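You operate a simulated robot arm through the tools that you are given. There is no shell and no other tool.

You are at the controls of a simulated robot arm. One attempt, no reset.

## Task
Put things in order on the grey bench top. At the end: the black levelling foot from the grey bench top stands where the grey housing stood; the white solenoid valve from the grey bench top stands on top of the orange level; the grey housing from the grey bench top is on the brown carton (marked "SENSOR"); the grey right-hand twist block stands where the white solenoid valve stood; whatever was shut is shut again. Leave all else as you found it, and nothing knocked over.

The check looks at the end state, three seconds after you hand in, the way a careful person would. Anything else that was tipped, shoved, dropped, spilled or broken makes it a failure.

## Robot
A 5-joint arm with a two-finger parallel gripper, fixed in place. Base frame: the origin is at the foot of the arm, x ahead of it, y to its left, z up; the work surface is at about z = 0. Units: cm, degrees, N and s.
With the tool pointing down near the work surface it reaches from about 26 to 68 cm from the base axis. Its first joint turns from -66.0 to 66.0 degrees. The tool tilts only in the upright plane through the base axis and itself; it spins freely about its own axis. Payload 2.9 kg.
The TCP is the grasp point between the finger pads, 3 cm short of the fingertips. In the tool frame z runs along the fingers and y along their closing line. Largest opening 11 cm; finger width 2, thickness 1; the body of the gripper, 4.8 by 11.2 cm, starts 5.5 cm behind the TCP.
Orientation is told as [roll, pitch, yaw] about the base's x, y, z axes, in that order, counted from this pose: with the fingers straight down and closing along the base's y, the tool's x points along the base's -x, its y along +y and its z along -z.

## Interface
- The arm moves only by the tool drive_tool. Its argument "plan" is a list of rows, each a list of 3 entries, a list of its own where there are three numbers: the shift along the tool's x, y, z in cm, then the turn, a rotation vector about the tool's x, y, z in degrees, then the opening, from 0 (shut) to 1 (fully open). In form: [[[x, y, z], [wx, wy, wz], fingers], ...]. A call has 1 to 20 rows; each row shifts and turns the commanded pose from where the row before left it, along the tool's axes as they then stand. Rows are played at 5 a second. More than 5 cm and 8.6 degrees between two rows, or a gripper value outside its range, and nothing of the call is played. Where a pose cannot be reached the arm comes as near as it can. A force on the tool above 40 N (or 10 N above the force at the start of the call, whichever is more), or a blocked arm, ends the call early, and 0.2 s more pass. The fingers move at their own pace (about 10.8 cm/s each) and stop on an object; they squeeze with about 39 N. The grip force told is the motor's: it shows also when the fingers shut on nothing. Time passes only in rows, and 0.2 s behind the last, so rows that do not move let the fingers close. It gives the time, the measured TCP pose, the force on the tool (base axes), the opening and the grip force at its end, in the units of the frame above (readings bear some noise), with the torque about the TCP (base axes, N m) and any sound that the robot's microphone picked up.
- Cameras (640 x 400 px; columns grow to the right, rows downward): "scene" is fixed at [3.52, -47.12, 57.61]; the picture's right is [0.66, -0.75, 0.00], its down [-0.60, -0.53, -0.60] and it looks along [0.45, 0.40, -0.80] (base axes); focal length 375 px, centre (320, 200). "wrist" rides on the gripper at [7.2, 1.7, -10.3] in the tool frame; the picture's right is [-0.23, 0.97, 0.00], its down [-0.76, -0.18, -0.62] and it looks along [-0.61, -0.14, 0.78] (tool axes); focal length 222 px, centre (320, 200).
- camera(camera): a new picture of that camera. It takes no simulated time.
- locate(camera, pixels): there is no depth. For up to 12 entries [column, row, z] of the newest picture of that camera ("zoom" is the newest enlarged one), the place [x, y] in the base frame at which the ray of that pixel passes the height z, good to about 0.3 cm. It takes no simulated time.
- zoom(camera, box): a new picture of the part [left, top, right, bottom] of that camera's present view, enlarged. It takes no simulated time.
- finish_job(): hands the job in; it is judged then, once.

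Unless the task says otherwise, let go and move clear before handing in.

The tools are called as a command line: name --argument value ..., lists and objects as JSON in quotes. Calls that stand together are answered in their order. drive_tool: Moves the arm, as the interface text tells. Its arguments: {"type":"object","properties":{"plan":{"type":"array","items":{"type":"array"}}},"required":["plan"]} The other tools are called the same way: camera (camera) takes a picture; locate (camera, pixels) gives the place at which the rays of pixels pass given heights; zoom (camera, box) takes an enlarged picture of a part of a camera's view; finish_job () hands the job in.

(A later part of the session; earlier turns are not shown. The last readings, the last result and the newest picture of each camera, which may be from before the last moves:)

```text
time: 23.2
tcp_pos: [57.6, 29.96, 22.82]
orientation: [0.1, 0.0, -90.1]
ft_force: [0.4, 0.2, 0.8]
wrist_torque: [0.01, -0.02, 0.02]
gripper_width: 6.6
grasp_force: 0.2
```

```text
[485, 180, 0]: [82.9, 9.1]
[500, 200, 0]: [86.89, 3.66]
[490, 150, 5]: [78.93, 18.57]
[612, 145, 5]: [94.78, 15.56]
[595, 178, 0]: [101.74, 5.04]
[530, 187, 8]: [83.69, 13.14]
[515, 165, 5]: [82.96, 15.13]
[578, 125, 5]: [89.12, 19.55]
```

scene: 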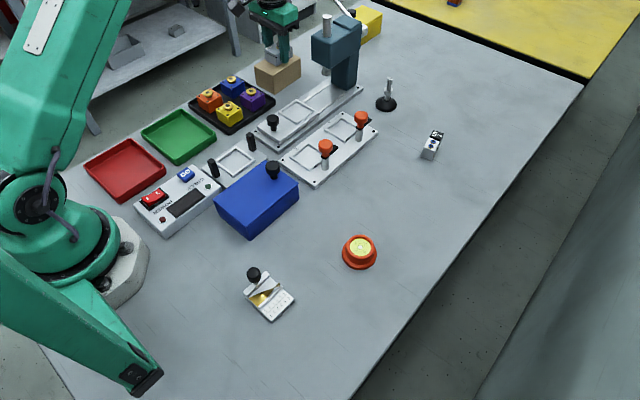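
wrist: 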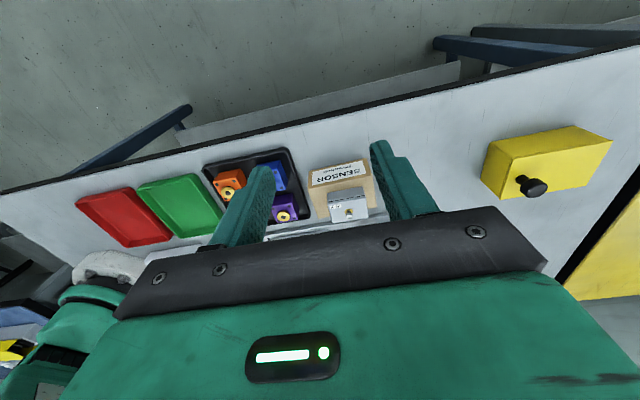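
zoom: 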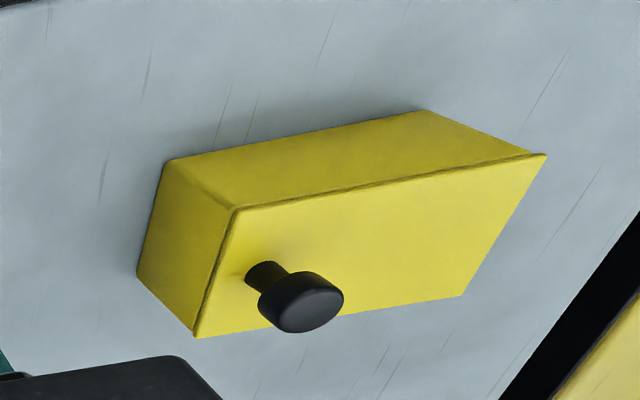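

The yellow box lies at x≈79–95, beyond normal reach, so the blue box is the likely store for the twist block. Next the levelling foot: I'll retract, turn the wrist back to yaw 0, and swing around the near side of the press.

drive_tool --plan '[[[0, -4, -2], [0, 0, 0], 0.6], [[0, -4, -2], [0, 0, 0], 0.6], [[0, -4, -2], [0, 0, 0], 0.6], [[-4, 0, 0], [0, 0, -8.2], 0.6], [[0, 0, 0], [0, 0, -8.2], 0.6], [[0, 0, 0], [0, 0, -8.2], 0.6], [[0, 0, 0], [0, 0, -8.2], 0.6], [[0, 0, 0], [0, 0, -8.2], 0.6], [[0, 0, 0], [0, 0, -8.2], 0.6], [[0, 0, 0], [0, 0, -8.2], 0.6], [[0, 0, 0], [0, 0, -8.2], 0.6], [[0, 0, 0], [0, 0, -8.2], 0.6], [[0, 0, 0], [0, 0, -8.1], 0.6], [[0, 0, 0], [0, 0, -8.1], 0.6], [[0, -4.5, 0], [0, 0, 0], 0.6], [[0, -4.5, 0], [0, 0, 0], 0.6], [[0, -4.5, 0], [0, 0, 0], 0.6], [[0, -4.5, 0], [0, 0, 0], 0.6], [[0, -4.5, 0], [0, 0, 0], 0.6]]'

drive_tool --plan '[[[0, -4.5, 0], [0, 0, 0], 0.6], [[0, -4.5, 0], [0, 0, 0], 0.6], [[0, -4.5, 0], [0, 0, 0], 0.6], [[0, -3.5, 0], [0, 0, 5], 0.6], [[0, 0, 0], [0, 0, 5], 0.6], [[-4, 0, 1], [0, 0, 0], 0.6], [[-4, 0, 1], [0, 0, 0], 0.6]]'

camera --camera "wrist"

camera --camera "scene"

```text
time: 27.2
tcp_pos: [45.86, 3.18, 28.81]
orientation: [0.0, 0.0, 0.0]
ft_force: [-0.6, 0.0, 0.2]
wrist_torque: [-0.01, 0.02, 0.01]
gripper_width: 6.59
grasp_force: 0.0
```

```text
time: 28.8
tcp_pos: [53.64, -15.44, 26.96]
orientation: [0.0, -0.1, -10.1]
ft_force: [-0.3, -0.6, 0.7]
wrist_torque: [0.01, 0.03, -0.01]
gripper_width: 6.59
grasp_force: 0.1
```

```text
taken
```

wrist: 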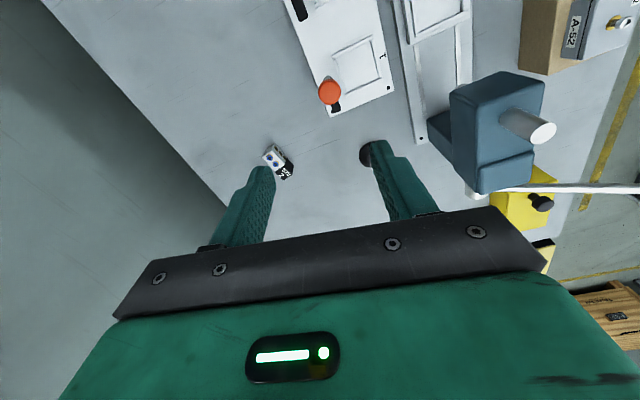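

```text
taken
```

scene: 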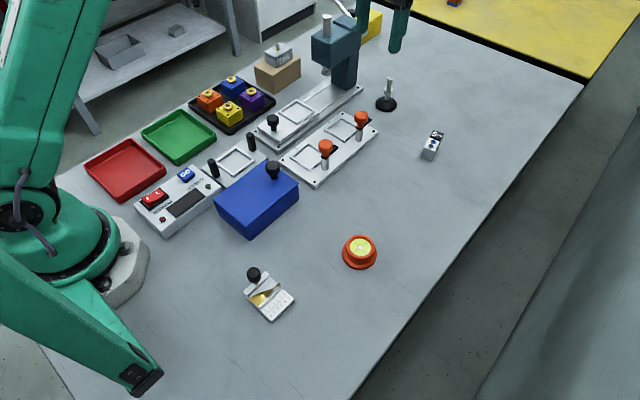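

The foot is unobstructed in the scene view at (386,100); a zoom will give its base circle and stem.

zoom --camera "scene" --box '[360, 70, 415, 120]'

```text
8.00 times, centred on (388, 95) of scene
```

zoom: 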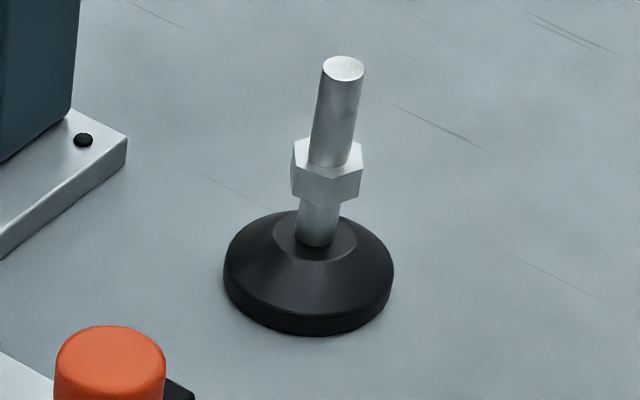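

The stem with a hex nut is clear in the zoom: base circle centre ≈(308,283), rod top (343,68), nut (327,170). Locating these by height.

locate --camera "zoom" --pixels '[[308, 283, 0], [308, 275, 0.5], [317, 235, 2], [317, 235, 2.5], [327, 172, 4], [327, 172, 5], [343, 70, 7], [343, 70, 8], [343, 70, 8.5], [328, 145, 5], [328, 145, 5.5], [323, 200, 4]]'

```text
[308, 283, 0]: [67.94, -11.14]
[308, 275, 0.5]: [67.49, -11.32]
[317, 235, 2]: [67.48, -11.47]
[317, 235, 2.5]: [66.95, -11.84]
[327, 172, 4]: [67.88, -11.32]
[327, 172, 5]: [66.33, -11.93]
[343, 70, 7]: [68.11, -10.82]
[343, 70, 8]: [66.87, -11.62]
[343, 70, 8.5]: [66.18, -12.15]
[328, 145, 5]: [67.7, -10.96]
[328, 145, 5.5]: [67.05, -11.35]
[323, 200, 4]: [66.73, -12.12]
```

Foot centre ≈(67.6, −11.3), rod free above the nut from z≈5.3 to 7.5. I'll move above it at z≈18, clear of the press (its nearest part at y≈−3), and check the reach.

drive_tool --plan '[[[-3.25, 1.63, 2], [0, 0, 0], 0.45], [[-3.25, 1.63, 2], [0, 0, 0], 0.45], [[-3.25, 1.63, 2], [0, 0, 0], 0.45], [[-3.25, 1.63, 2], [0, 0, 0], 0.45], [[0, 0, 0], [0, 0, 0], 0.45]]'

camera --camera "wrist"

zoom --camera "scene" --box '[320, 0, 460, 130]'

```text
time: 30.0
tcp_pos: [64.87, -10.93, 18.78]
orientation: [0.0, 0.0, -10.1]
ft_force: [-0.1, 0.6, -0.2]
wrist_torque: [0.01, 0.03, -0.01]
gripper_width: 4.96
grasp_force: 0.1
out of reach, approached as far as the arm can: row 4
```

```text
taken
```

wrist: 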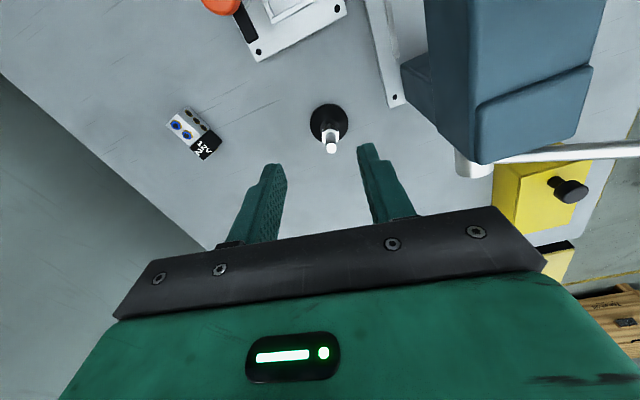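

```text
3.08 times, centred on (390, 65) of scene
```

zoom: 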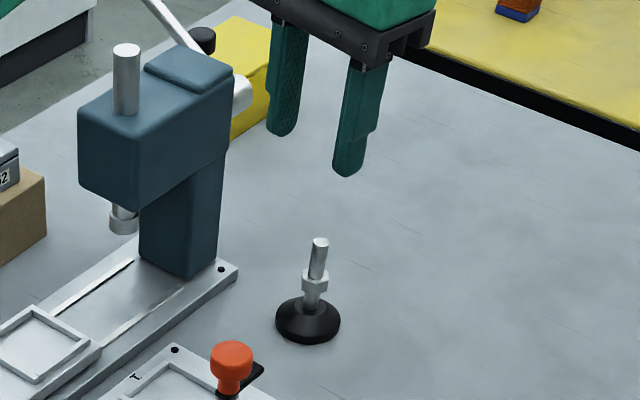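

The arm stopped short (x=64.87) because z≈19 is too high for that radius. I'll descend to z≈12 (tips still above the 7.5 cm rod top) and see how far it gets.

drive_tool --plan '[[[0, 0, 2.5], [0, 0, 0], 0.45], [[0, 0, 2.5], [0, 0, 0], 0.45], [[0, 0, 1.5], [0, 0, 0], 0.45], [[0, 0, 0], [0, 0, 0], 0.45]]'

camera --camera "wrist"

```text
time: 31.0
tcp_pos: [64.89, -11.0, 12.39]
orientation: [0.0, -0.1, -10.0]
ft_force: [0.3, 0.5, -0.4]
wrist_torque: [0.02, 0.0, 0.05]
gripper_width: 4.97
grasp_force: 0.1
```

```text
taken
```

wrist: 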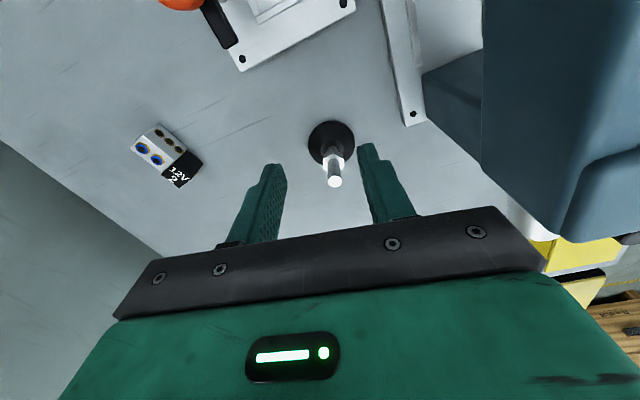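

The commanded pose was clamped at the reached spot, so relative moves remain consistent. I'll locate the rod and base in this close view.

locate --camera "wrist" --pixels '[[335, 181, 7], [335, 181, 7.5], [335, 181, 8], [331, 145, 1], [331, 145, 0], [331, 145, 2], [333, 162, 5]]'

zoom --camera "wrist" --box '[280, 100, 400, 200]'

```text
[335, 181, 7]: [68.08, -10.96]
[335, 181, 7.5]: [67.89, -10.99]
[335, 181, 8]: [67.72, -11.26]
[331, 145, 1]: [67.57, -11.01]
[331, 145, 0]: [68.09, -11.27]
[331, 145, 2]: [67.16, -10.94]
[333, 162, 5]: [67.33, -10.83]
```

```text
4.00 times, centred on (340, 150) of wrist
```

zoom: 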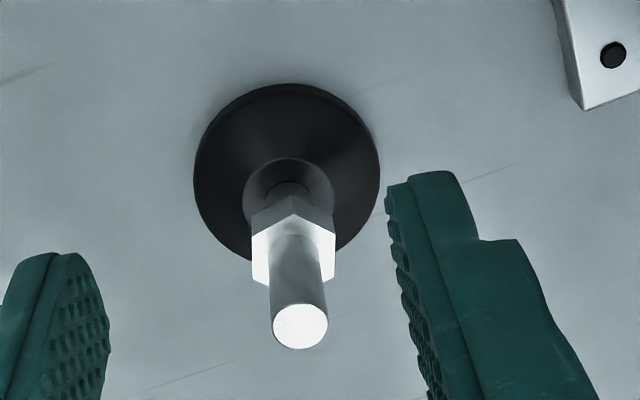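

The foot is at ≈(67.7, −11.1), about 2.8 cm beyond the TCP, and the nut's flats face the fingers. I'll tilt the fingers 12° outward (allowed, in the radial plane) and extend 2.4 cm, still above the rod.

drive_tool --plan '[[[0, 0, 0], [0, -6, 0], 0.45], [[0, 0, 0], [0, -6, 0], 0.45], [[-1.18, 0.2, 0.25], [0, 0, 0], 0.45], [[-1.17, 0.2, 0.25], [0, 0, 0], 0.45], [[0, 0, 0], [0, 0, 0], 0.45]]'

camera --camera "wrist"

zoom --camera "scene" --box '[350, 30, 440, 120]'

```text
time: 32.2
tcp_pos: [67.18, -10.95, 12.23]
orientation: [0.1, -11.9, -10.0]
ft_force: [-0.3, 0.0, -0.4]
wrist_torque: [-0.01, 0.02, 0.03]
gripper_width: 4.95
grasp_force: 0.1
```

```text
taken
```

wrist: 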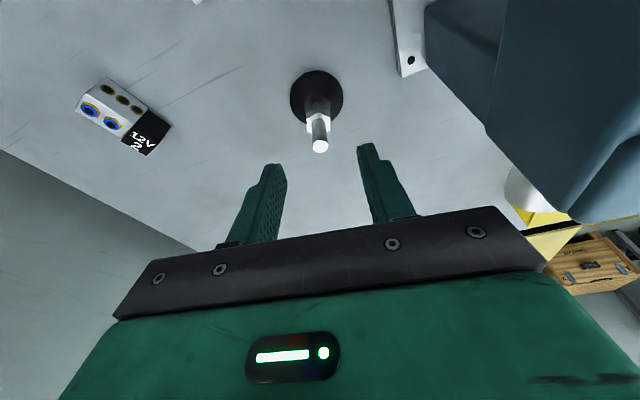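

```text
4.44 times, centred on (395, 75) of scene
```

zoom: 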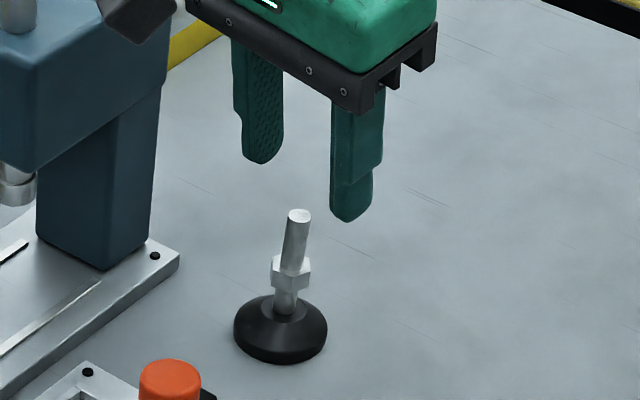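

The rod now sits centred between the fingers (wrist column 320) with TCP at radius 68.1. I'll descend vertically 5.9 cm so the fingertips straddle the nut, then check before closing.

drive_tool --plan '[[[0.42, 0, 1.96], [0, 0, 0], 0.45], [[0.42, 0, 1.96], [0, 0, 0], 0.45], [[0.25, 0, 1.17], [0, 0, 0], 0.45], [[0.15, 0, 0.7], [0, 0, 0], 0.45], [[0, 0, 0], [0, 0, 0], 0.45]]'

camera --camera "wrist"

zoom --camera "scene" --box '[350, 30, 440, 120]'

```text
time: 33.4
tcp_pos: [67.37, -10.95, 6.36]
orientation: [0.2, -12.0, -10.1]
ft_force: [-0.2, -0.1, -0.1]
wrist_torque: [0.01, 0.01, -0.03]
gripper_width: 4.95
grasp_force: 0.1
```

```text
taken
```

wrist: 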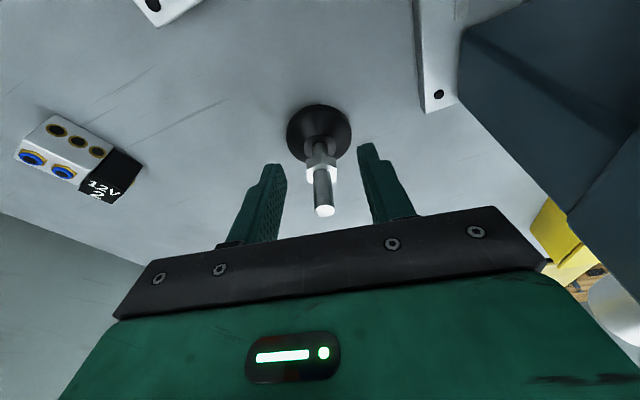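

```text
4.44 times, centred on (395, 75) of scene
```

zoom: 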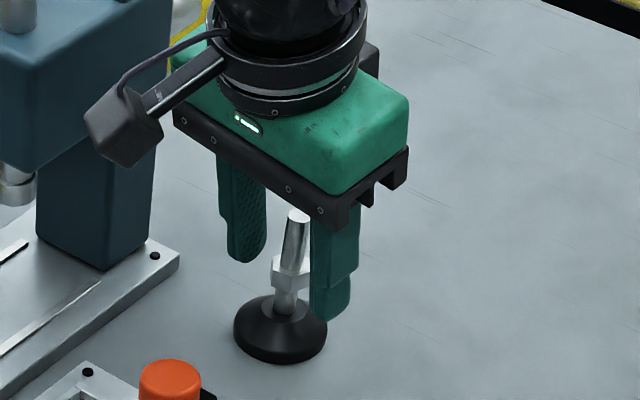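

The fingers straddle the nut with the stem between them, nothing else touched. I'll close on the nut in stages.

drive_tool --plan '[[[0, 0, 0], [0, 0, 0], 0.35], [[0, 0, 0], [0, 0, 0], 0.28], [[0, 0, 0], [0, 0, 0], 0.22], [[0, 0, 0], [0, 0, 0], 0.15], [[0, 0, 0], [0, 0, 0], 0], [[0, 0, 0], [0, 0, 0], 0]]'

camera --camera "wrist"

zoom --camera "scene" --box '[350, 30, 440, 120]'

```text
time: 34.8
tcp_pos: [67.31, -10.91, 6.46]
orientation: [0.2, -12.0, -10.0]
ft_force: [0.2, -0.4, 1.1]
wrist_torque: [-0.03, -0.03, 0.01]
gripper_width: 1.07
grasp_force: 39.0
```

```text
taken
```

wrist: 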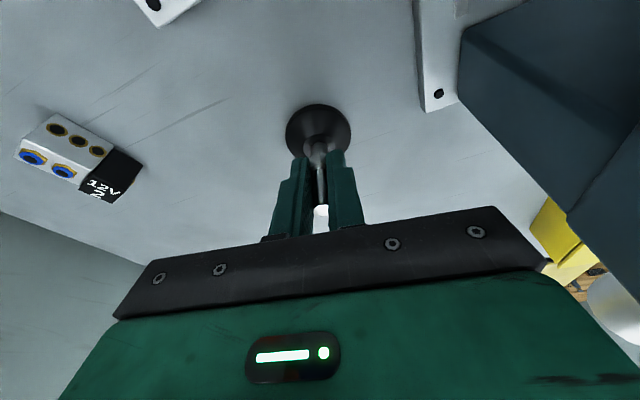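

```text
4.44 times, centred on (395, 75) of scene
```

zoom: 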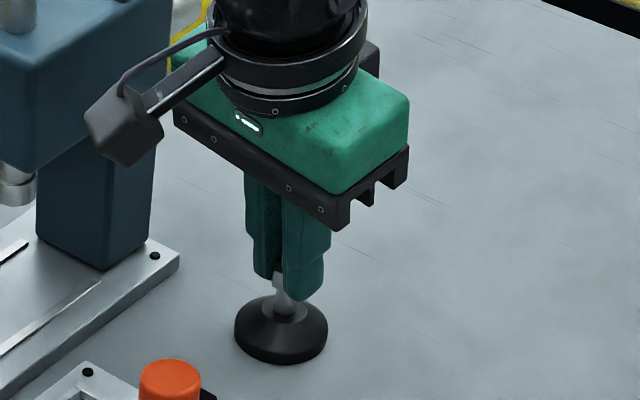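

The fingers closed to 1.07 cm on the stem with 39 N. I'll lift 2 cm and check the foot comes up straight.

drive_tool --plan '[[[-0.1, 0, -0.49], [0, 0, 0], 0], [[-0.1, 0, -0.49], [0, 0, 0], 0], [[-0.21, 0, -0.98], [0, 0, 0], 0], [[0, 0, 0], [0, 0, 0], 0]]'

zoom --camera "scene" --box '[350, 30, 440, 120]'

camera --camera "wrist"

```text
time: 35.8
tcp_pos: [67.4, -10.95, 8.53]
orientation: [0.2, -12.1, -10.0]
ft_force: [-0.2, 0.5, -0.9]
wrist_torque: [0.06, -0.02, 0.0]
gripper_width: 1.1
grasp_force: 38.6
```

```text
4.44 times, centred on (395, 75) of scene
```

zoom: 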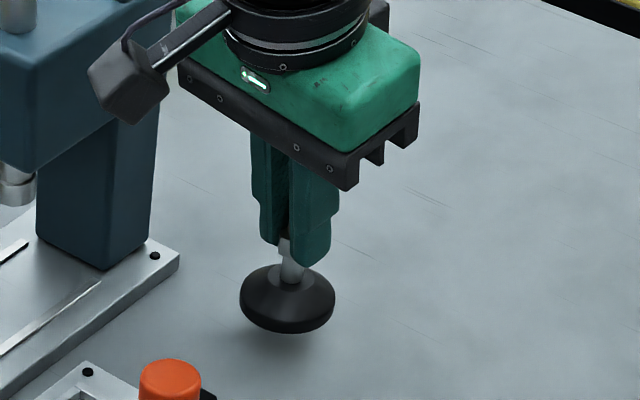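

```text
taken
```

wrist: 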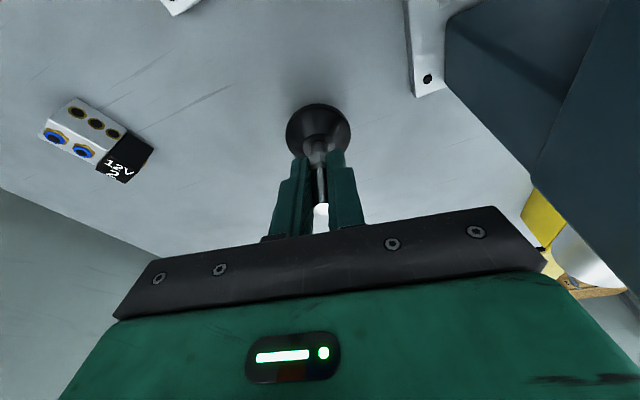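

The foot hangs upright about 2 cm up. I'll retract it radially while lifting to z≈14.5, keeping the 12° tilt so it stays vertical.

drive_tool --plan '[[[1.64, 0, -1.88], [0, 0, 0], 0], [[1.64, 0, -1.88], [0, 0, 0], 0], [[1.64, 0, -1.88], [0, 0, 0], 0], [[1.64, 0, -1.88], [0, 0, 0], 0]]'

camera --camera "wrist"

```text
time: 36.8
tcp_pos: [59.36, -9.48, 14.36]
orientation: [0.3, -12.0, -10.0]
ft_force: [-0.5, -0.8, -0.7]
wrist_torque: [-0.04, 0.05, -0.02]
gripper_width: 1.08
grasp_force: 39.2
```

```text
taken
```

wrist: 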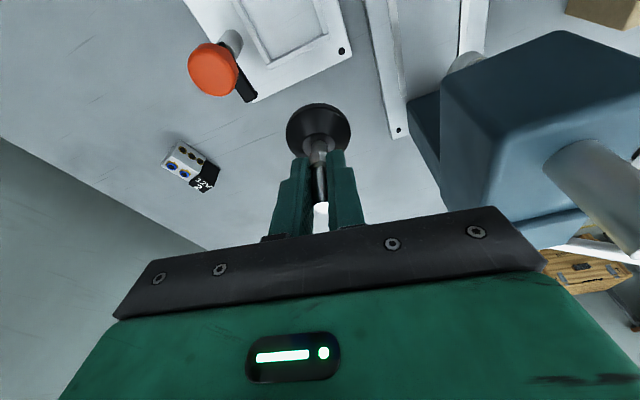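

TCP at (59.4, −9.5, 14.4), foot still upright. I'll swing it in azimuth by −24° to the housing's old spot, turning the tool with it so that the foot remains vertical.

drive_tool --plan '[[[0.476, -3.14, -0.101], [0.626, 0, 2.945], 0], [[0.476, -3.12, -0.101], [0.626, 0, 2.945], 0], [[0.476, -3.09, -0.101], [0.626, 0, 2.945], 0], [[0.476, -3.07, -0.101], [0.626, 0, 2.945], 0], [[0.476, -3.05, -0.101], [0.626, 0, 2.945], 0], [[0.476, -3.02, -0.101], [0.626, 0, 2.945], 0], [[0.476, -3.0, -0.101], [0.626, 0, 2.945], 0], [[0.476, -2.98, -0.101], [0.626, 0, 2.945], 0], [[0, 0, 0], [0, 0, 0], 0]]'

camera --camera "scene"

camera --camera "wrist"

```text
time: 38.8
tcp_pos: [47.45, -30.87, 14.36]
orientation: [0.2, -12.1, -34.1]
ft_force: [0.2, -0.4, -1.7]
wrist_torque: [0.0, 0.03, 0.01]
gripper_width: 1.15
grasp_force: 38.9
```

```text
taken
```

scene: 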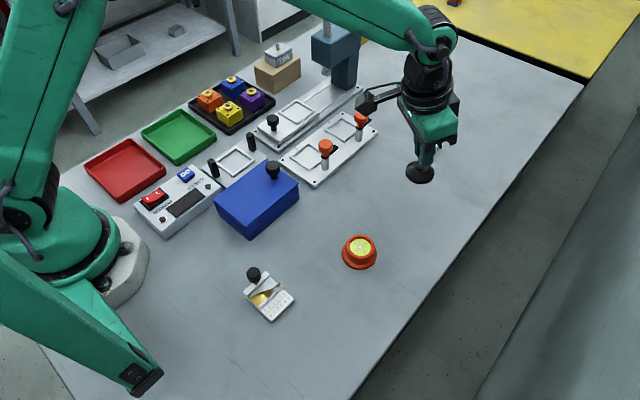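

```text
taken
```

wrist: 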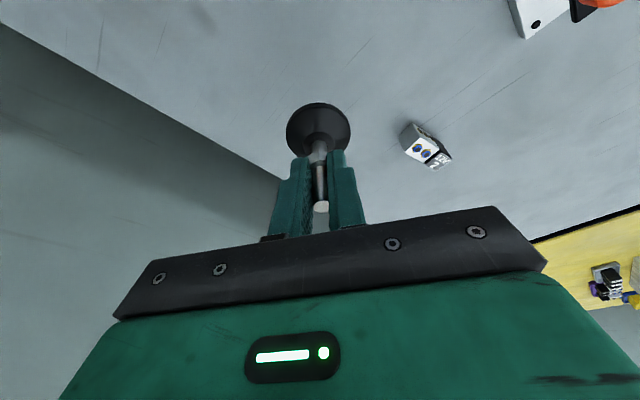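

Foot axis should be at ≈(47.8, −31.1), matching the housing's old centre (47.6, −31.1). I'll lower to just above the bench, then touch down in small steps.

drive_tool --plan '[[[0.58, 0, 2.93], [0, 0, 0], 0], [[0.48, 0, 2.44], [0, 0, 0], 0], [[0.3, 0, 1.47], [0, 0, 0], 0], [[0.1, 0, 0.5], [0, 0, 0], 0], [[0, 0, 0], [0, 0, 0], 0]]'

zoom --camera "scene" --box '[370, 130, 470, 230]'

```text
time: 40.0
tcp_pos: [47.47, -31.0, 6.91]
orientation: [0.2, -12.0, -34.0]
ft_force: [1.0, 1.1, -1.2]
wrist_torque: [0.02, -0.01, 0.02]
gripper_width: 1.14
grasp_force: 39.4
```

```text
4.00 times, centred on (420, 180) of scene
```

zoom: 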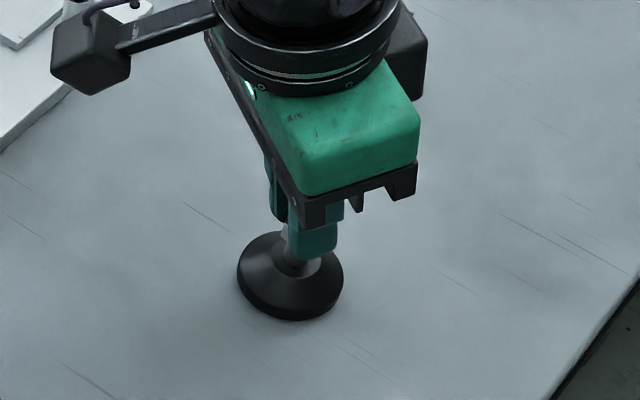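

Still ~0.4 cm above the bench. I'll verify the position and step down until contact.

locate --camera "zoom" --pixels '[[290.5, 280, 0], [290.5, 280, 0.4]]'

drive_tool --plan '[[[0.02, 0, 0.1], [0, 0, 0], 0], [[0.02, 0, 0.1], [0, 0, 0], 0], [[0.02, 0, 0.1], [0, 0, 0], 0], [[0.02, 0, 0.1], [0, 0, 0], 0], [[0.02, 0, 0.1], [0, 0, 0], 0], [[0.02, 0, 0.1], [0, 0, 0], 0]]'

zoom --camera "scene" --box '[370, 130, 470, 230]'

```text
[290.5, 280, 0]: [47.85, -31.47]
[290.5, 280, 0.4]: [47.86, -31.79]
```

```text
time: 41.4
tcp_pos: [47.6, -31.09, 6.49]
orientation: [0.2, -12.4, -33.9]
ft_force: [-4.2, 2.8, 27.9]
wrist_torque: [-0.21, -0.06, 0.0]
gripper_width: 1.15
grasp_force: 38.5
```

```text
4.00 times, centred on (420, 180) of scene
```

zoom: 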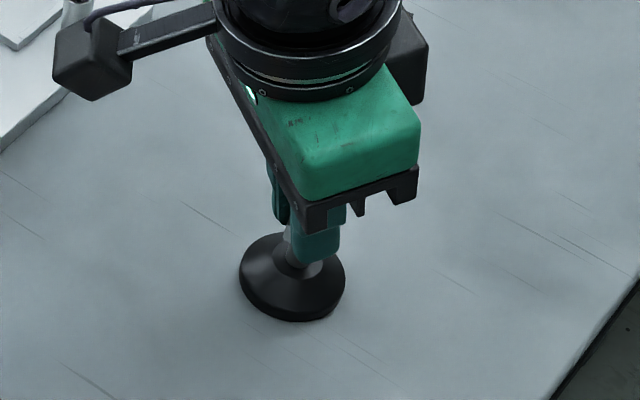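

Contact at z=6.49 with 28 N. I'll relieve it, open, and withdraw vertically.

drive_tool --plan '[[[-0.04, 0, -0.18], [0, 0, 0], 0], [[0, 0, 0], [0, 0, 0], 0], [[0, 0, 0], [0, 0, 0], 0.2], [[0, 0, 0], [0, 0, 0], 0.4], [[0, 0, 0], [0, 0, 0], 0.4], [[-0.21, 0, -0.98], [0, 0, 0], 0.4], [[-0.62, 0, -2.93], [0, 0, 0], 0.4], [[-0.83, 0, -3.9], [0, 0, 0], 0.4], [[-0.83, 0, -3.9], [0, 0, 0], 0.4]]'

camera --camera "scene"

camera --camera "wrist"

```text
time: 43.4
tcp_pos: [47.41, -31.23, 18.49]
orientation: [0.2, -12.0, -34.0]
ft_force: [0.4, 1.0, -0.1]
wrist_torque: [0.03, 0.01, -0.03]
gripper_width: 4.4
grasp_force: 0.1
```

```text
taken
```

scene: 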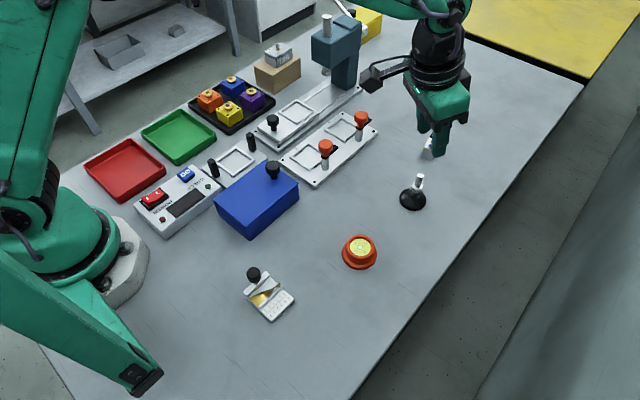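

```text
taken
```

wrist: 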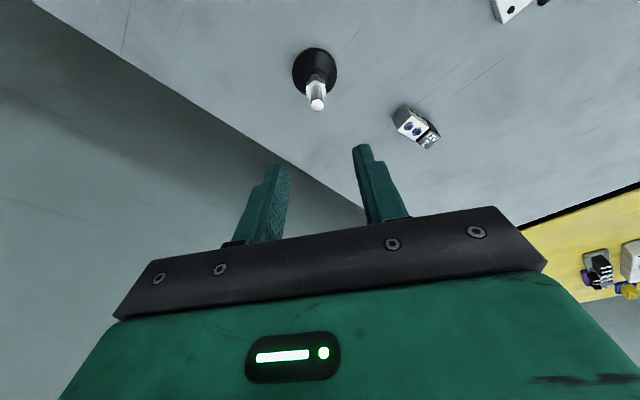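

The foot stands upright on the spot. I'll untilt the tool, align the yaw to +12° for the valve, and approach it at z≈12.5.

drive_tool --plan '[[[0, 0, 0], [0, 6, 0], 0.5], [[0, 0, 0], [0, 6, 0], 0.6], [[0, 0, 0], [0, 0, -7.65], 0.7], [[0, 0, 0], [0, 0, -7.65], 0.7], [[0, 0, 0], [0, 0, -7.65], 0.7], [[0, 0, 0], [0, 0, -7.65], 0.7], [[0, 0, 0], [0, 0, -7.65], 0.7], [[0, 0, 0], [0, 0, -7.65], 0.7], [[-4.07, 0.58, 2], [0, 0, 0], 0.7], [[-4.07, 0.58, 2], [0, 0, 0], 0.7], [[-4.07, 0.58, 2], [0, 0, 0], 0.7], [[0, 0, 0], [0, 0, 0], 0.7]]'

camera --camera "wrist"

zoom --camera "scene" --box '[370, 90, 490, 220]'

```text
time: 46.0
tcp_pos: [59.17, -26.85, 12.34]
orientation: [0.0, -0.1, 12.0]
ft_force: [0.4, 0.7, 0.0]
wrist_torque: [0.0, 0.02, 0.01]
gripper_width: 7.72
grasp_force: 0.1
```

```text
taken
```

wrist: 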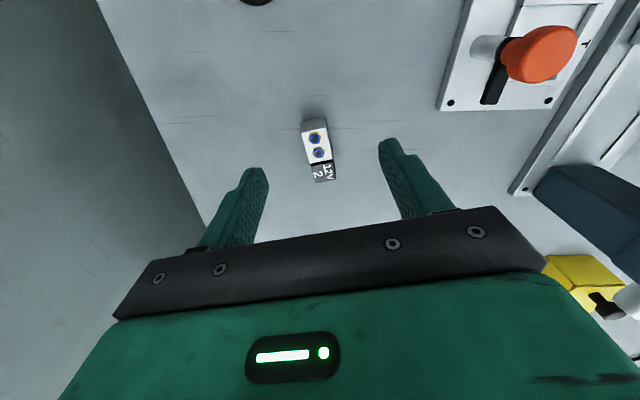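

```text
3.08 times, centred on (430, 155) of scene
```

zoom: 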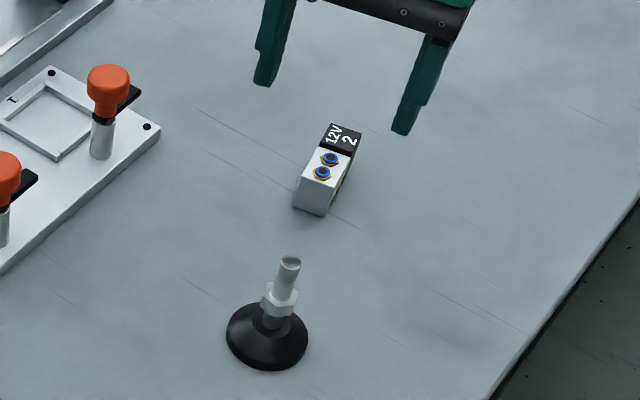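

The valve sits nicely between the finger lines at wrist (317,155). I'll zoom and locate its corners for the exact grasp.

zoom --camera "wrist" --box '[270, 100, 370, 200]'

zoom --camera "scene" --box '[390, 165, 440, 225]'

```text
4.00 times, centred on (320, 150) of wrist
```

zoom: 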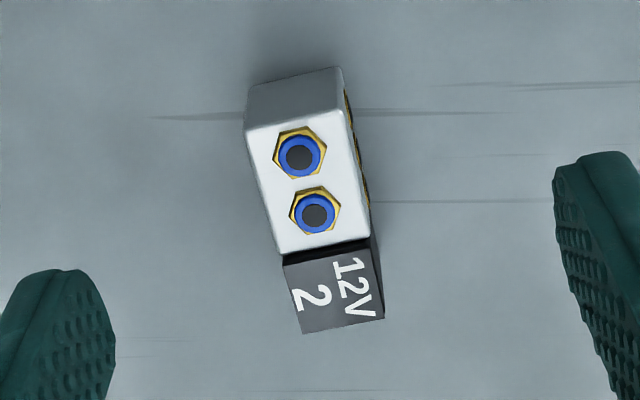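

```text
6.67 times, centred on (415, 195) of scene
```

zoom: 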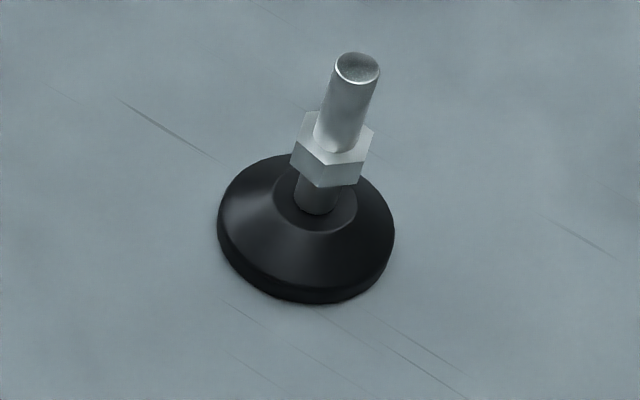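

Now I'll locate these corners (wrist pixels) and the foot's base centre (scene pixels).

locate --camera "wrist" --pixels '[[301.75, 132.5, 3], [327, 128, 3], [310.25, 164, 3], [332.5, 159.25, 3], [315.75, 183.5, 2.8], [336, 179.5, 2.8], [302, 121, 0], [325, 117, 0]]'

locate --camera "scene" --pixels '[[412.98, 200.1, 0]]'

```text
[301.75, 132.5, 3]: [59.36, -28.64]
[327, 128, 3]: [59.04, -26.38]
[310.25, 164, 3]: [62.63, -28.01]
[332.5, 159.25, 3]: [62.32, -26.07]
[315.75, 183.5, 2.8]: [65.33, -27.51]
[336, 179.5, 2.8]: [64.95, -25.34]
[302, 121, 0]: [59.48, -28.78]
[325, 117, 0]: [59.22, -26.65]
```

```text
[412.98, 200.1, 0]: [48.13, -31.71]
```

The valve's centre is ≈(62.1, −27.0). I'll descend while extending 2.6 cm along its axis, fingers wide open either side, and check before closing.

drive_tool --plan '[[[0, 0, 2.2], [0, 0, 0], 0.7], [[0, -0.2, 2.2], [0, 0, 0], 0.7], [[-0.9, -0.2, 1.8], [0, 0, 0], 0.7], [[-0.9, -0.2, 1.4], [0, 0, 0], 0.7], [[-0.83, -0.16, 0.9], [0, 0, 0], 0.7], [[0, 0, 0.3], [0, 0, 0], 0.7], [[0, 0, 0], [0, 0, 0], 0.7]]'

camera --camera "wrist"

zoom --camera "scene" --box '[370, 90, 490, 220]'

```text
time: 47.6
tcp_pos: [61.72, -27.11, 3.59]
orientation: [0.0, 0.0, 11.8]
ft_force: [-1.3, -0.2, 0.1]
wrist_torque: [0.02, 0.04, 0.02]
gripper_width: 7.71
grasp_force: 0.1
```

```text
taken
```

wrist: 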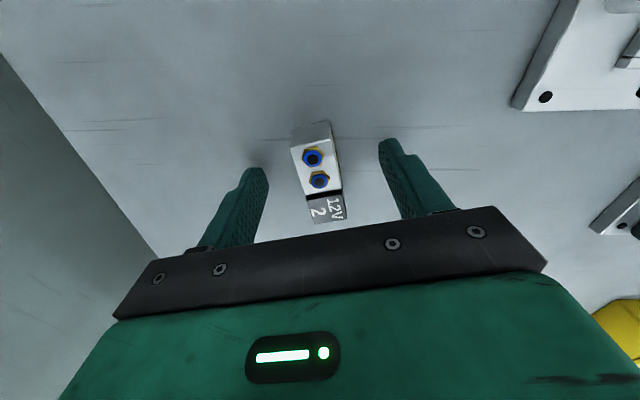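

```text
3.08 times, centred on (430, 155) of scene
```

zoom: 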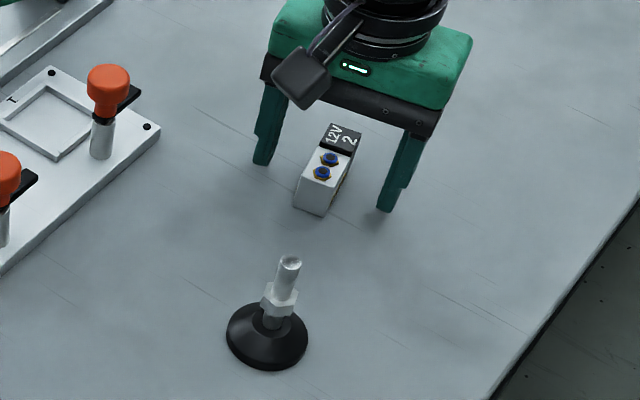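

The fingers are level with the valve's middle, standing clear each side. Closing in stages, then a small lift.

drive_tool --plan '[[[0, 0, 0], [0, 0, 0], 0.5], [[0, 0, 0], [0, 0, 0], 0.38], [[0, 0, 0], [0, 0, 0], 0.3], [[0, 0, 0], [0, 0, 0], 0.24], [[0, 0, 0], [0, 0, 0], 0.18], [[0, 0, 0], [0, 0, 0], 0], [[0, 0, 0], [0, 0, 0], 0]]'

camera --camera "wrist"

zoom --camera "scene" --box '[390, 110, 470, 190]'

```text
time: 49.2
tcp_pos: [61.63, -27.05, 3.63]
orientation: [0.0, 0.0, 11.8]
ft_force: [0.1, 0.4, 0.2]
wrist_torque: [0.04, 0.0, 0.05]
gripper_width: 2.33
grasp_force: 39.2
```

```text
taken
```

wrist: 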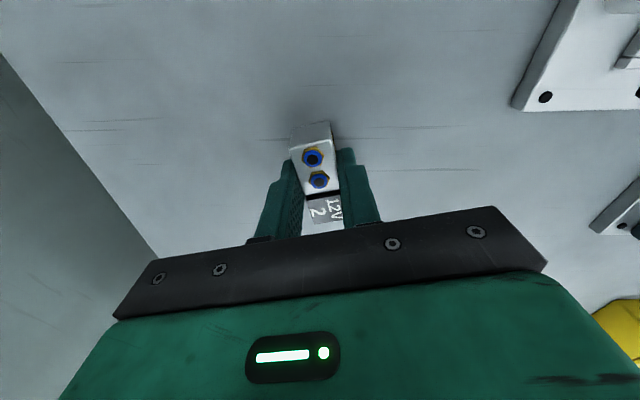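

```text
5.00 times, centred on (430, 150) of scene
```

zoom: 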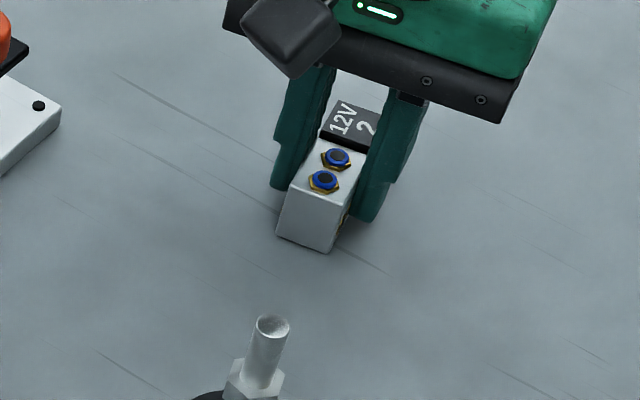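

Valve held at 2.33 cm width. I'll lift while retracting slightly, then carry it at z≈17 over towards the level.

drive_tool --plan '[[[0, 0, -0.8], [0, 0, 0], 0], [[0.8, 0, -2.2], [0, 0, 0], 0], [[1.8, 0, -3], [0, 0, 0], 0], [[2.5, 0, -4], [0, 0, 0], 0], [[0, 0, -3.5], [0, 0, 0], 0], [[4.7, 0.4, 0], [0, 0, 0], 0], [[4.7, 0.4, 0], [0, 0, 0], 0], [[4.7, 0.4, 0], [0, 0, 0], 0], [[4.7, 0.4, 0], [0, 0, 0], 0], [[4.7, 0.4, 0], [0, 0, 0], 0], [[0, 0, 0], [0, 0, 0], 0]]'

camera --camera "wrist"

camera --camera "scene"

```text
time: 51.6
tcp_pos: [33.13, -31.18, 17.23]
orientation: [-0.1, 0.0, 11.9]
ft_force: [-0.3, -0.5, -1.3]
wrist_torque: [0.01, 0.0, 0.01]
gripper_width: 2.33
grasp_force: 39.5
```

```text
taken
```

wrist: 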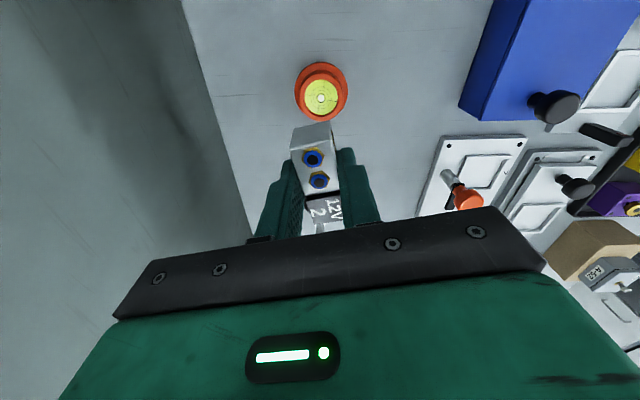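

```text
taken
```

scene: 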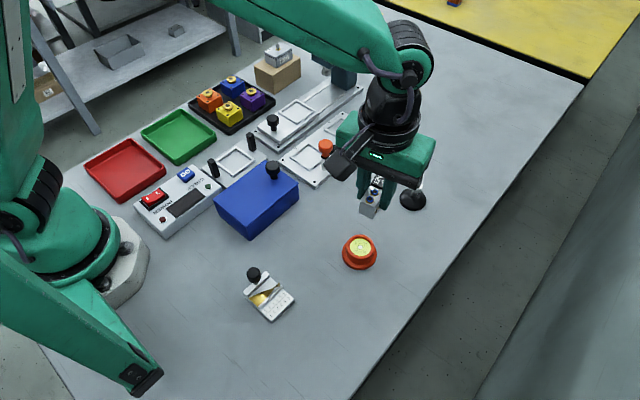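

The level's bubble centre shows at wrist (321,98). I'll locate the level's centre and rim in both views.

zoom --camera "wrist" --box '[280, 50, 360, 130]'

locate --camera "wrist" --pixels '[[321, 98, 2], [321, 98, 2.5], [321, 98, 3], [321, 98, 3.5]]'

locate --camera "scene" --pixels '[[360.25, 247.6, 2], [360.25, 247.6, 2.5], [360.25, 247.6, 3], [360.25, 247.6, 3.5], [359.4, 254.6, 0]]'

```text
5.00 times, centred on (320, 90) of wrist
```

zoom: 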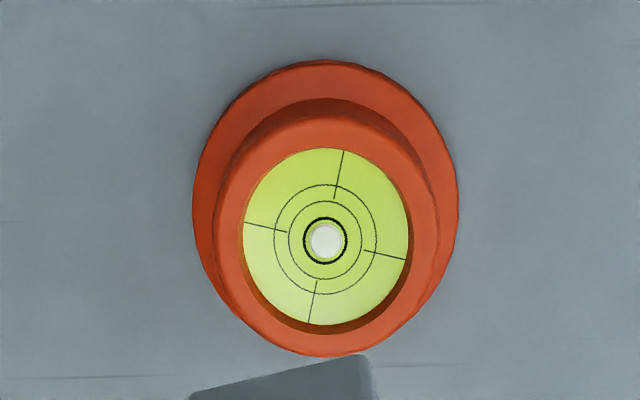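

```text
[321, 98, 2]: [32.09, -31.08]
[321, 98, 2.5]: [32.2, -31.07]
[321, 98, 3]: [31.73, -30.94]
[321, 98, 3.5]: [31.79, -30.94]
```

```text
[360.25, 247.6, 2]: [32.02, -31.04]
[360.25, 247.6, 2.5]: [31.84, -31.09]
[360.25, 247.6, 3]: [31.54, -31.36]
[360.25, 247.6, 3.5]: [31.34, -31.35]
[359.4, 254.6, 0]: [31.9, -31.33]
```

Level centre ≈(31.85, −31.1), top ≈2.5–3. I'll align over it and descend to z≈8, then check from the side.

drive_tool --plan '[[[1.49, 0.34, 1], [0, 0, 0], 0], [[0, 0, 3], [0, 0, 0], 0], [[0, 0, 3], [0, 0, 0], 0], [[0, 0, 1.7], [0, 0, 0], 0], [[0, 0, 0.5], [0, 0, 0], 0], [[0, 0, 0], [0, 0, 0], 0]]'

zoom --camera "scene" --box '[310, 190, 410, 290]'

camera --camera "wrist"

```text
time: 53.0
tcp_pos: [31.8, -30.97, 7.89]
orientation: [0.0, 0.0, 11.9]
ft_force: [-0.6, 0.6, 0.1]
wrist_torque: [0.01, -0.04, 0.02]
gripper_width: 2.3
grasp_force: 38.7
```

```text
4.00 times, centred on (360, 240) of scene
```

zoom: 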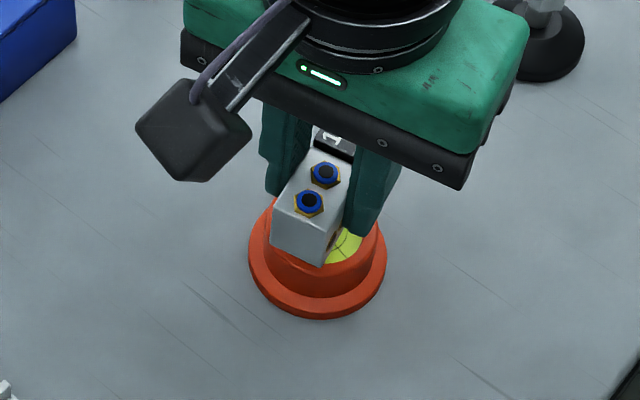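

```text
taken
```

wrist: 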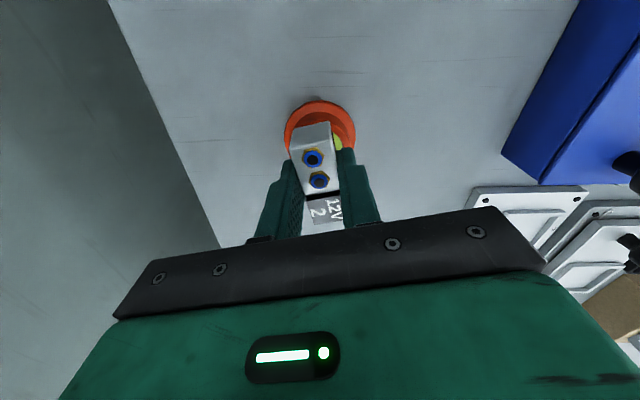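

The valve hangs ~1.5 cm above the rim. I'll locate its near bottom edge to confirm it is centred.

locate --camera "zoom" --pixels '[[271, 248, 4.3], [323, 268, 4.3], [297, 258, 4.3], [275, 208, 7.3], [335, 230, 7.3]]'

```text
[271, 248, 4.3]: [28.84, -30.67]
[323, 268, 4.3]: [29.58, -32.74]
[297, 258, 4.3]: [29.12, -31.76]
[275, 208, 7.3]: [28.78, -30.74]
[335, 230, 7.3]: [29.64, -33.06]
```

The valve centre works out at ≈(32.0, −31.1), right over the level's centre. I'll lower in small steps to contact.

drive_tool --plan '[[[0, 0, 0.3], [0, 0, 0], 0], [[0, 0, 0.3], [0, 0, 0], 0], [[0, 0, 0.2], [0, 0, 0], 0], [[0, 0, 0.15], [0, 0, 0], 0], [[0, 0, 0.1], [0, 0, 0], 0], [[0, 0, 0.1], [0, 0, 0], 0], [[0, 0, 0.1], [0, 0, 0], 0], [[0, 0, 0.1], [0, 0, 0], 0], [[0, 0, 0.1], [0, 0, 0], 0], [[0, 0, 0.1], [0, 0, 0], 0], [[0, 0, 0.1], [0, 0, 0], 0], [[0, 0, 0.1], [0, 0, 0], 0]]'

zoom --camera "scene" --box '[310, 190, 410, 290]'

```text
time: 55.6
tcp_pos: [31.94, -30.88, 6.43]
orientation: [-0.2, 0.0, 11.9]
ft_force: [-4.2, 8.5, 26.1]
wrist_torque: [0.3, 0.22, -0.05]
gripper_width: 2.35
grasp_force: 38.8
```

```text
4.00 times, centred on (360, 240) of scene
```

zoom: 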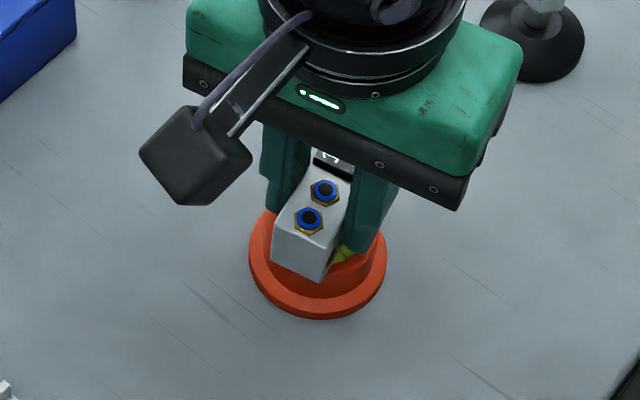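

Contact on the rim at z≈6.45 with 26 N. I'll relieve, open slowly and rise straight up.

drive_tool --plan '[[[0, 0, -0.15], [0, 0, 0], 0], [[0, 0, 0], [0, 0, 0], 0], [[0, 0, 0], [0, 0, 0], 0.25], [[0, 0, 0], [0, 0, 0], 0.35], [[0, 0, 0], [0, 0, 0], 0.45], [[0, 0, 0], [0, 0, 0], 0.45], [[0, 0, -0.8], [0, 0, 0], 0.45], [[0, 0, -2.5], [0, 0, 0], 0.45], [[0, 0, -4], [0, 0, 0], 0.45], [[0, 0, -4], [0, 0, 0], 0.45], [[0, 0, -4], [0, 0, 0], 0.45]]'

camera --camera "wrist"

zoom --camera "scene" --box '[310, 190, 410, 290]'

```text
time: 58.0
tcp_pos: [31.78, -30.67, 21.5]
orientation: [0.0, -0.1, 11.8]
ft_force: [0.0, 0.7, 0.8]
wrist_torque: [0.01, -0.01, 0.0]
gripper_width: 4.96
grasp_force: 0.1
```

```text
taken
```

wrist: 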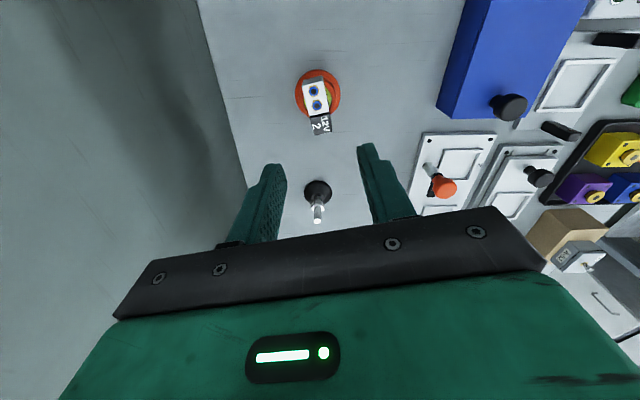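

```text
4.00 times, centred on (360, 240) of scene
```

zoom: 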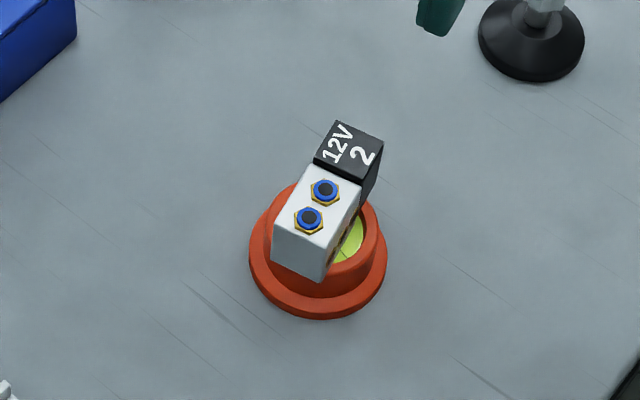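

The valve rests flat on the level. Now the blue box: I'll square the gripper (yaw 0) and move above the knob for a close view.

drive_tool --plan '[[[0, 0, 0], [0, 0, 5.9], 0.5], [[0, 0, 0], [0, 0, 5.9], 0.5], [[0, 4, 0], [0, 0, 0], 0.5], [[0, 4, 0], [0, 0, 0], 0.5], [[0, 4, 0], [0, 0, 0], 0.5], [[0, 4, 0], [0, 0, 0], 0.5], [[0, 4, 1.5], [0, 0, 0], 0.5], [[0, 0, 3], [0, 0, 0], 0.5], [[0, 0, 2], [0, 0, 0], 0.5]]'

camera --camera "wrist"

camera --camera "scene"

```text
time: 60.0
tcp_pos: [31.66, -11.04, 15.09]
orientation: [0.1, -0.1, -0.1]
ft_force: [-1.2, -0.2, -0.1]
wrist_torque: [-0.01, -0.02, -0.01]
gripper_width: 5.5
grasp_force: 0.1
```

```text
taken
```

wrist: 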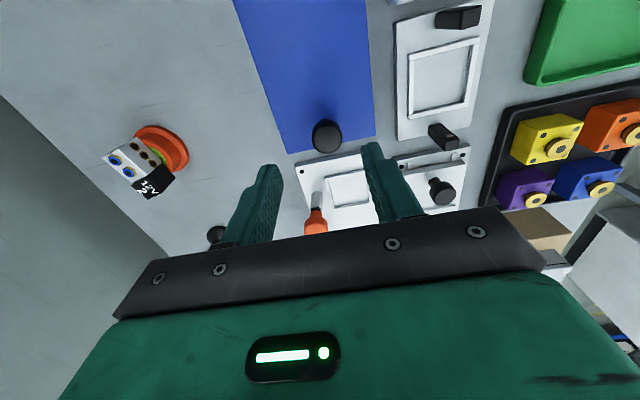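

```text
taken
```

scene: 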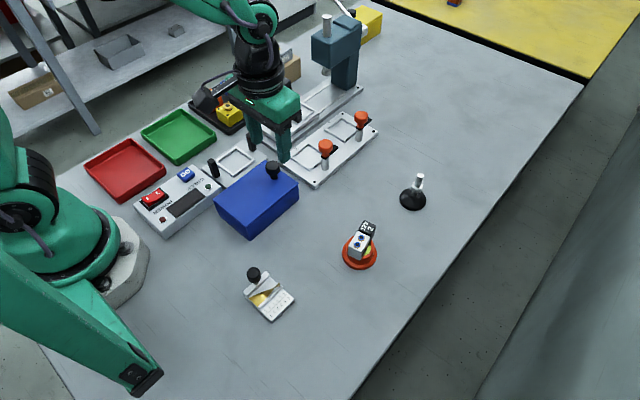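

Knob top at wrist (326,136): x is right, y needs about +0.45 cm. I'll zoom for a closer look at lid edges, then descend around the knob head.

zoom --camera "wrist" --box '[230, 0, 400, 180]'

drive_tool --plan '[[[0, 0.45, 2], [0, 0, 0], 0.5], [[0, 0, 2], [0, 0, 0], 0.5], [[0, 0, 1.5], [0, 0, 0], 0.5], [[0, 0, 0.6], [0, 0, 0], 0.5], [[0, 0, 0], [0, 0, 0], 0.5]]'

camera --camera "wrist"

zoom --camera "scene" --box '[230, 120, 330, 220]'

```text
2.22 times, centred on (315, 90) of wrist
```

zoom: 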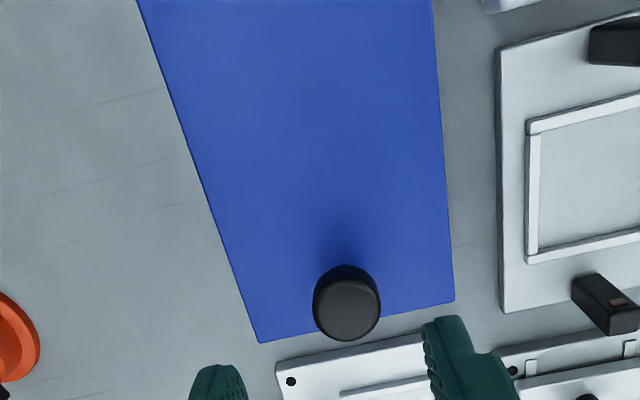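

```text
time: 61.2
tcp_pos: [31.69, -10.55, 9.06]
orientation: [0.0, 0.1, 0.1]
ft_force: [-0.2, 0.4, -0.4]
wrist_torque: [0.0, -0.02, 0.01]
gripper_width: 5.52
grasp_force: 0.0
```

```text
taken
```

wrist: 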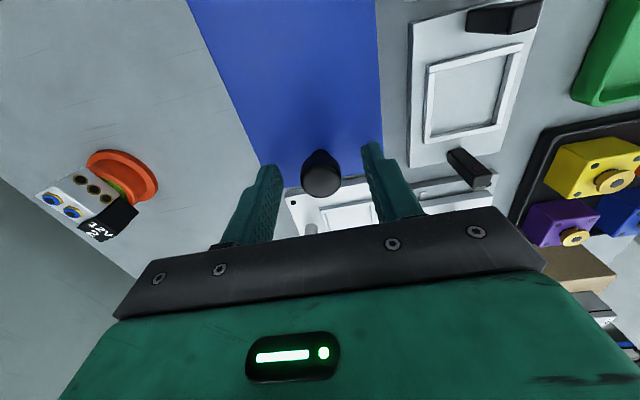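

```text
4.00 times, centred on (280, 170) of scene
```

zoom: 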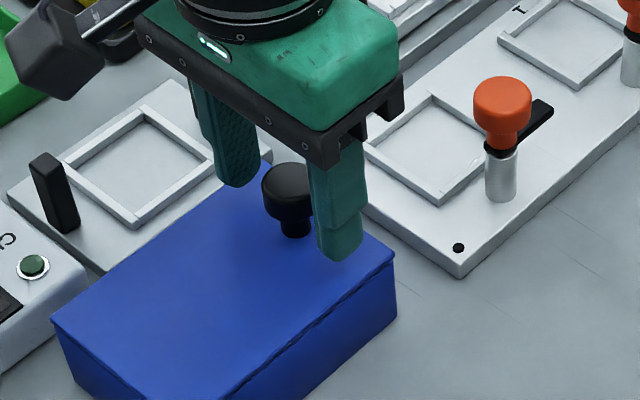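

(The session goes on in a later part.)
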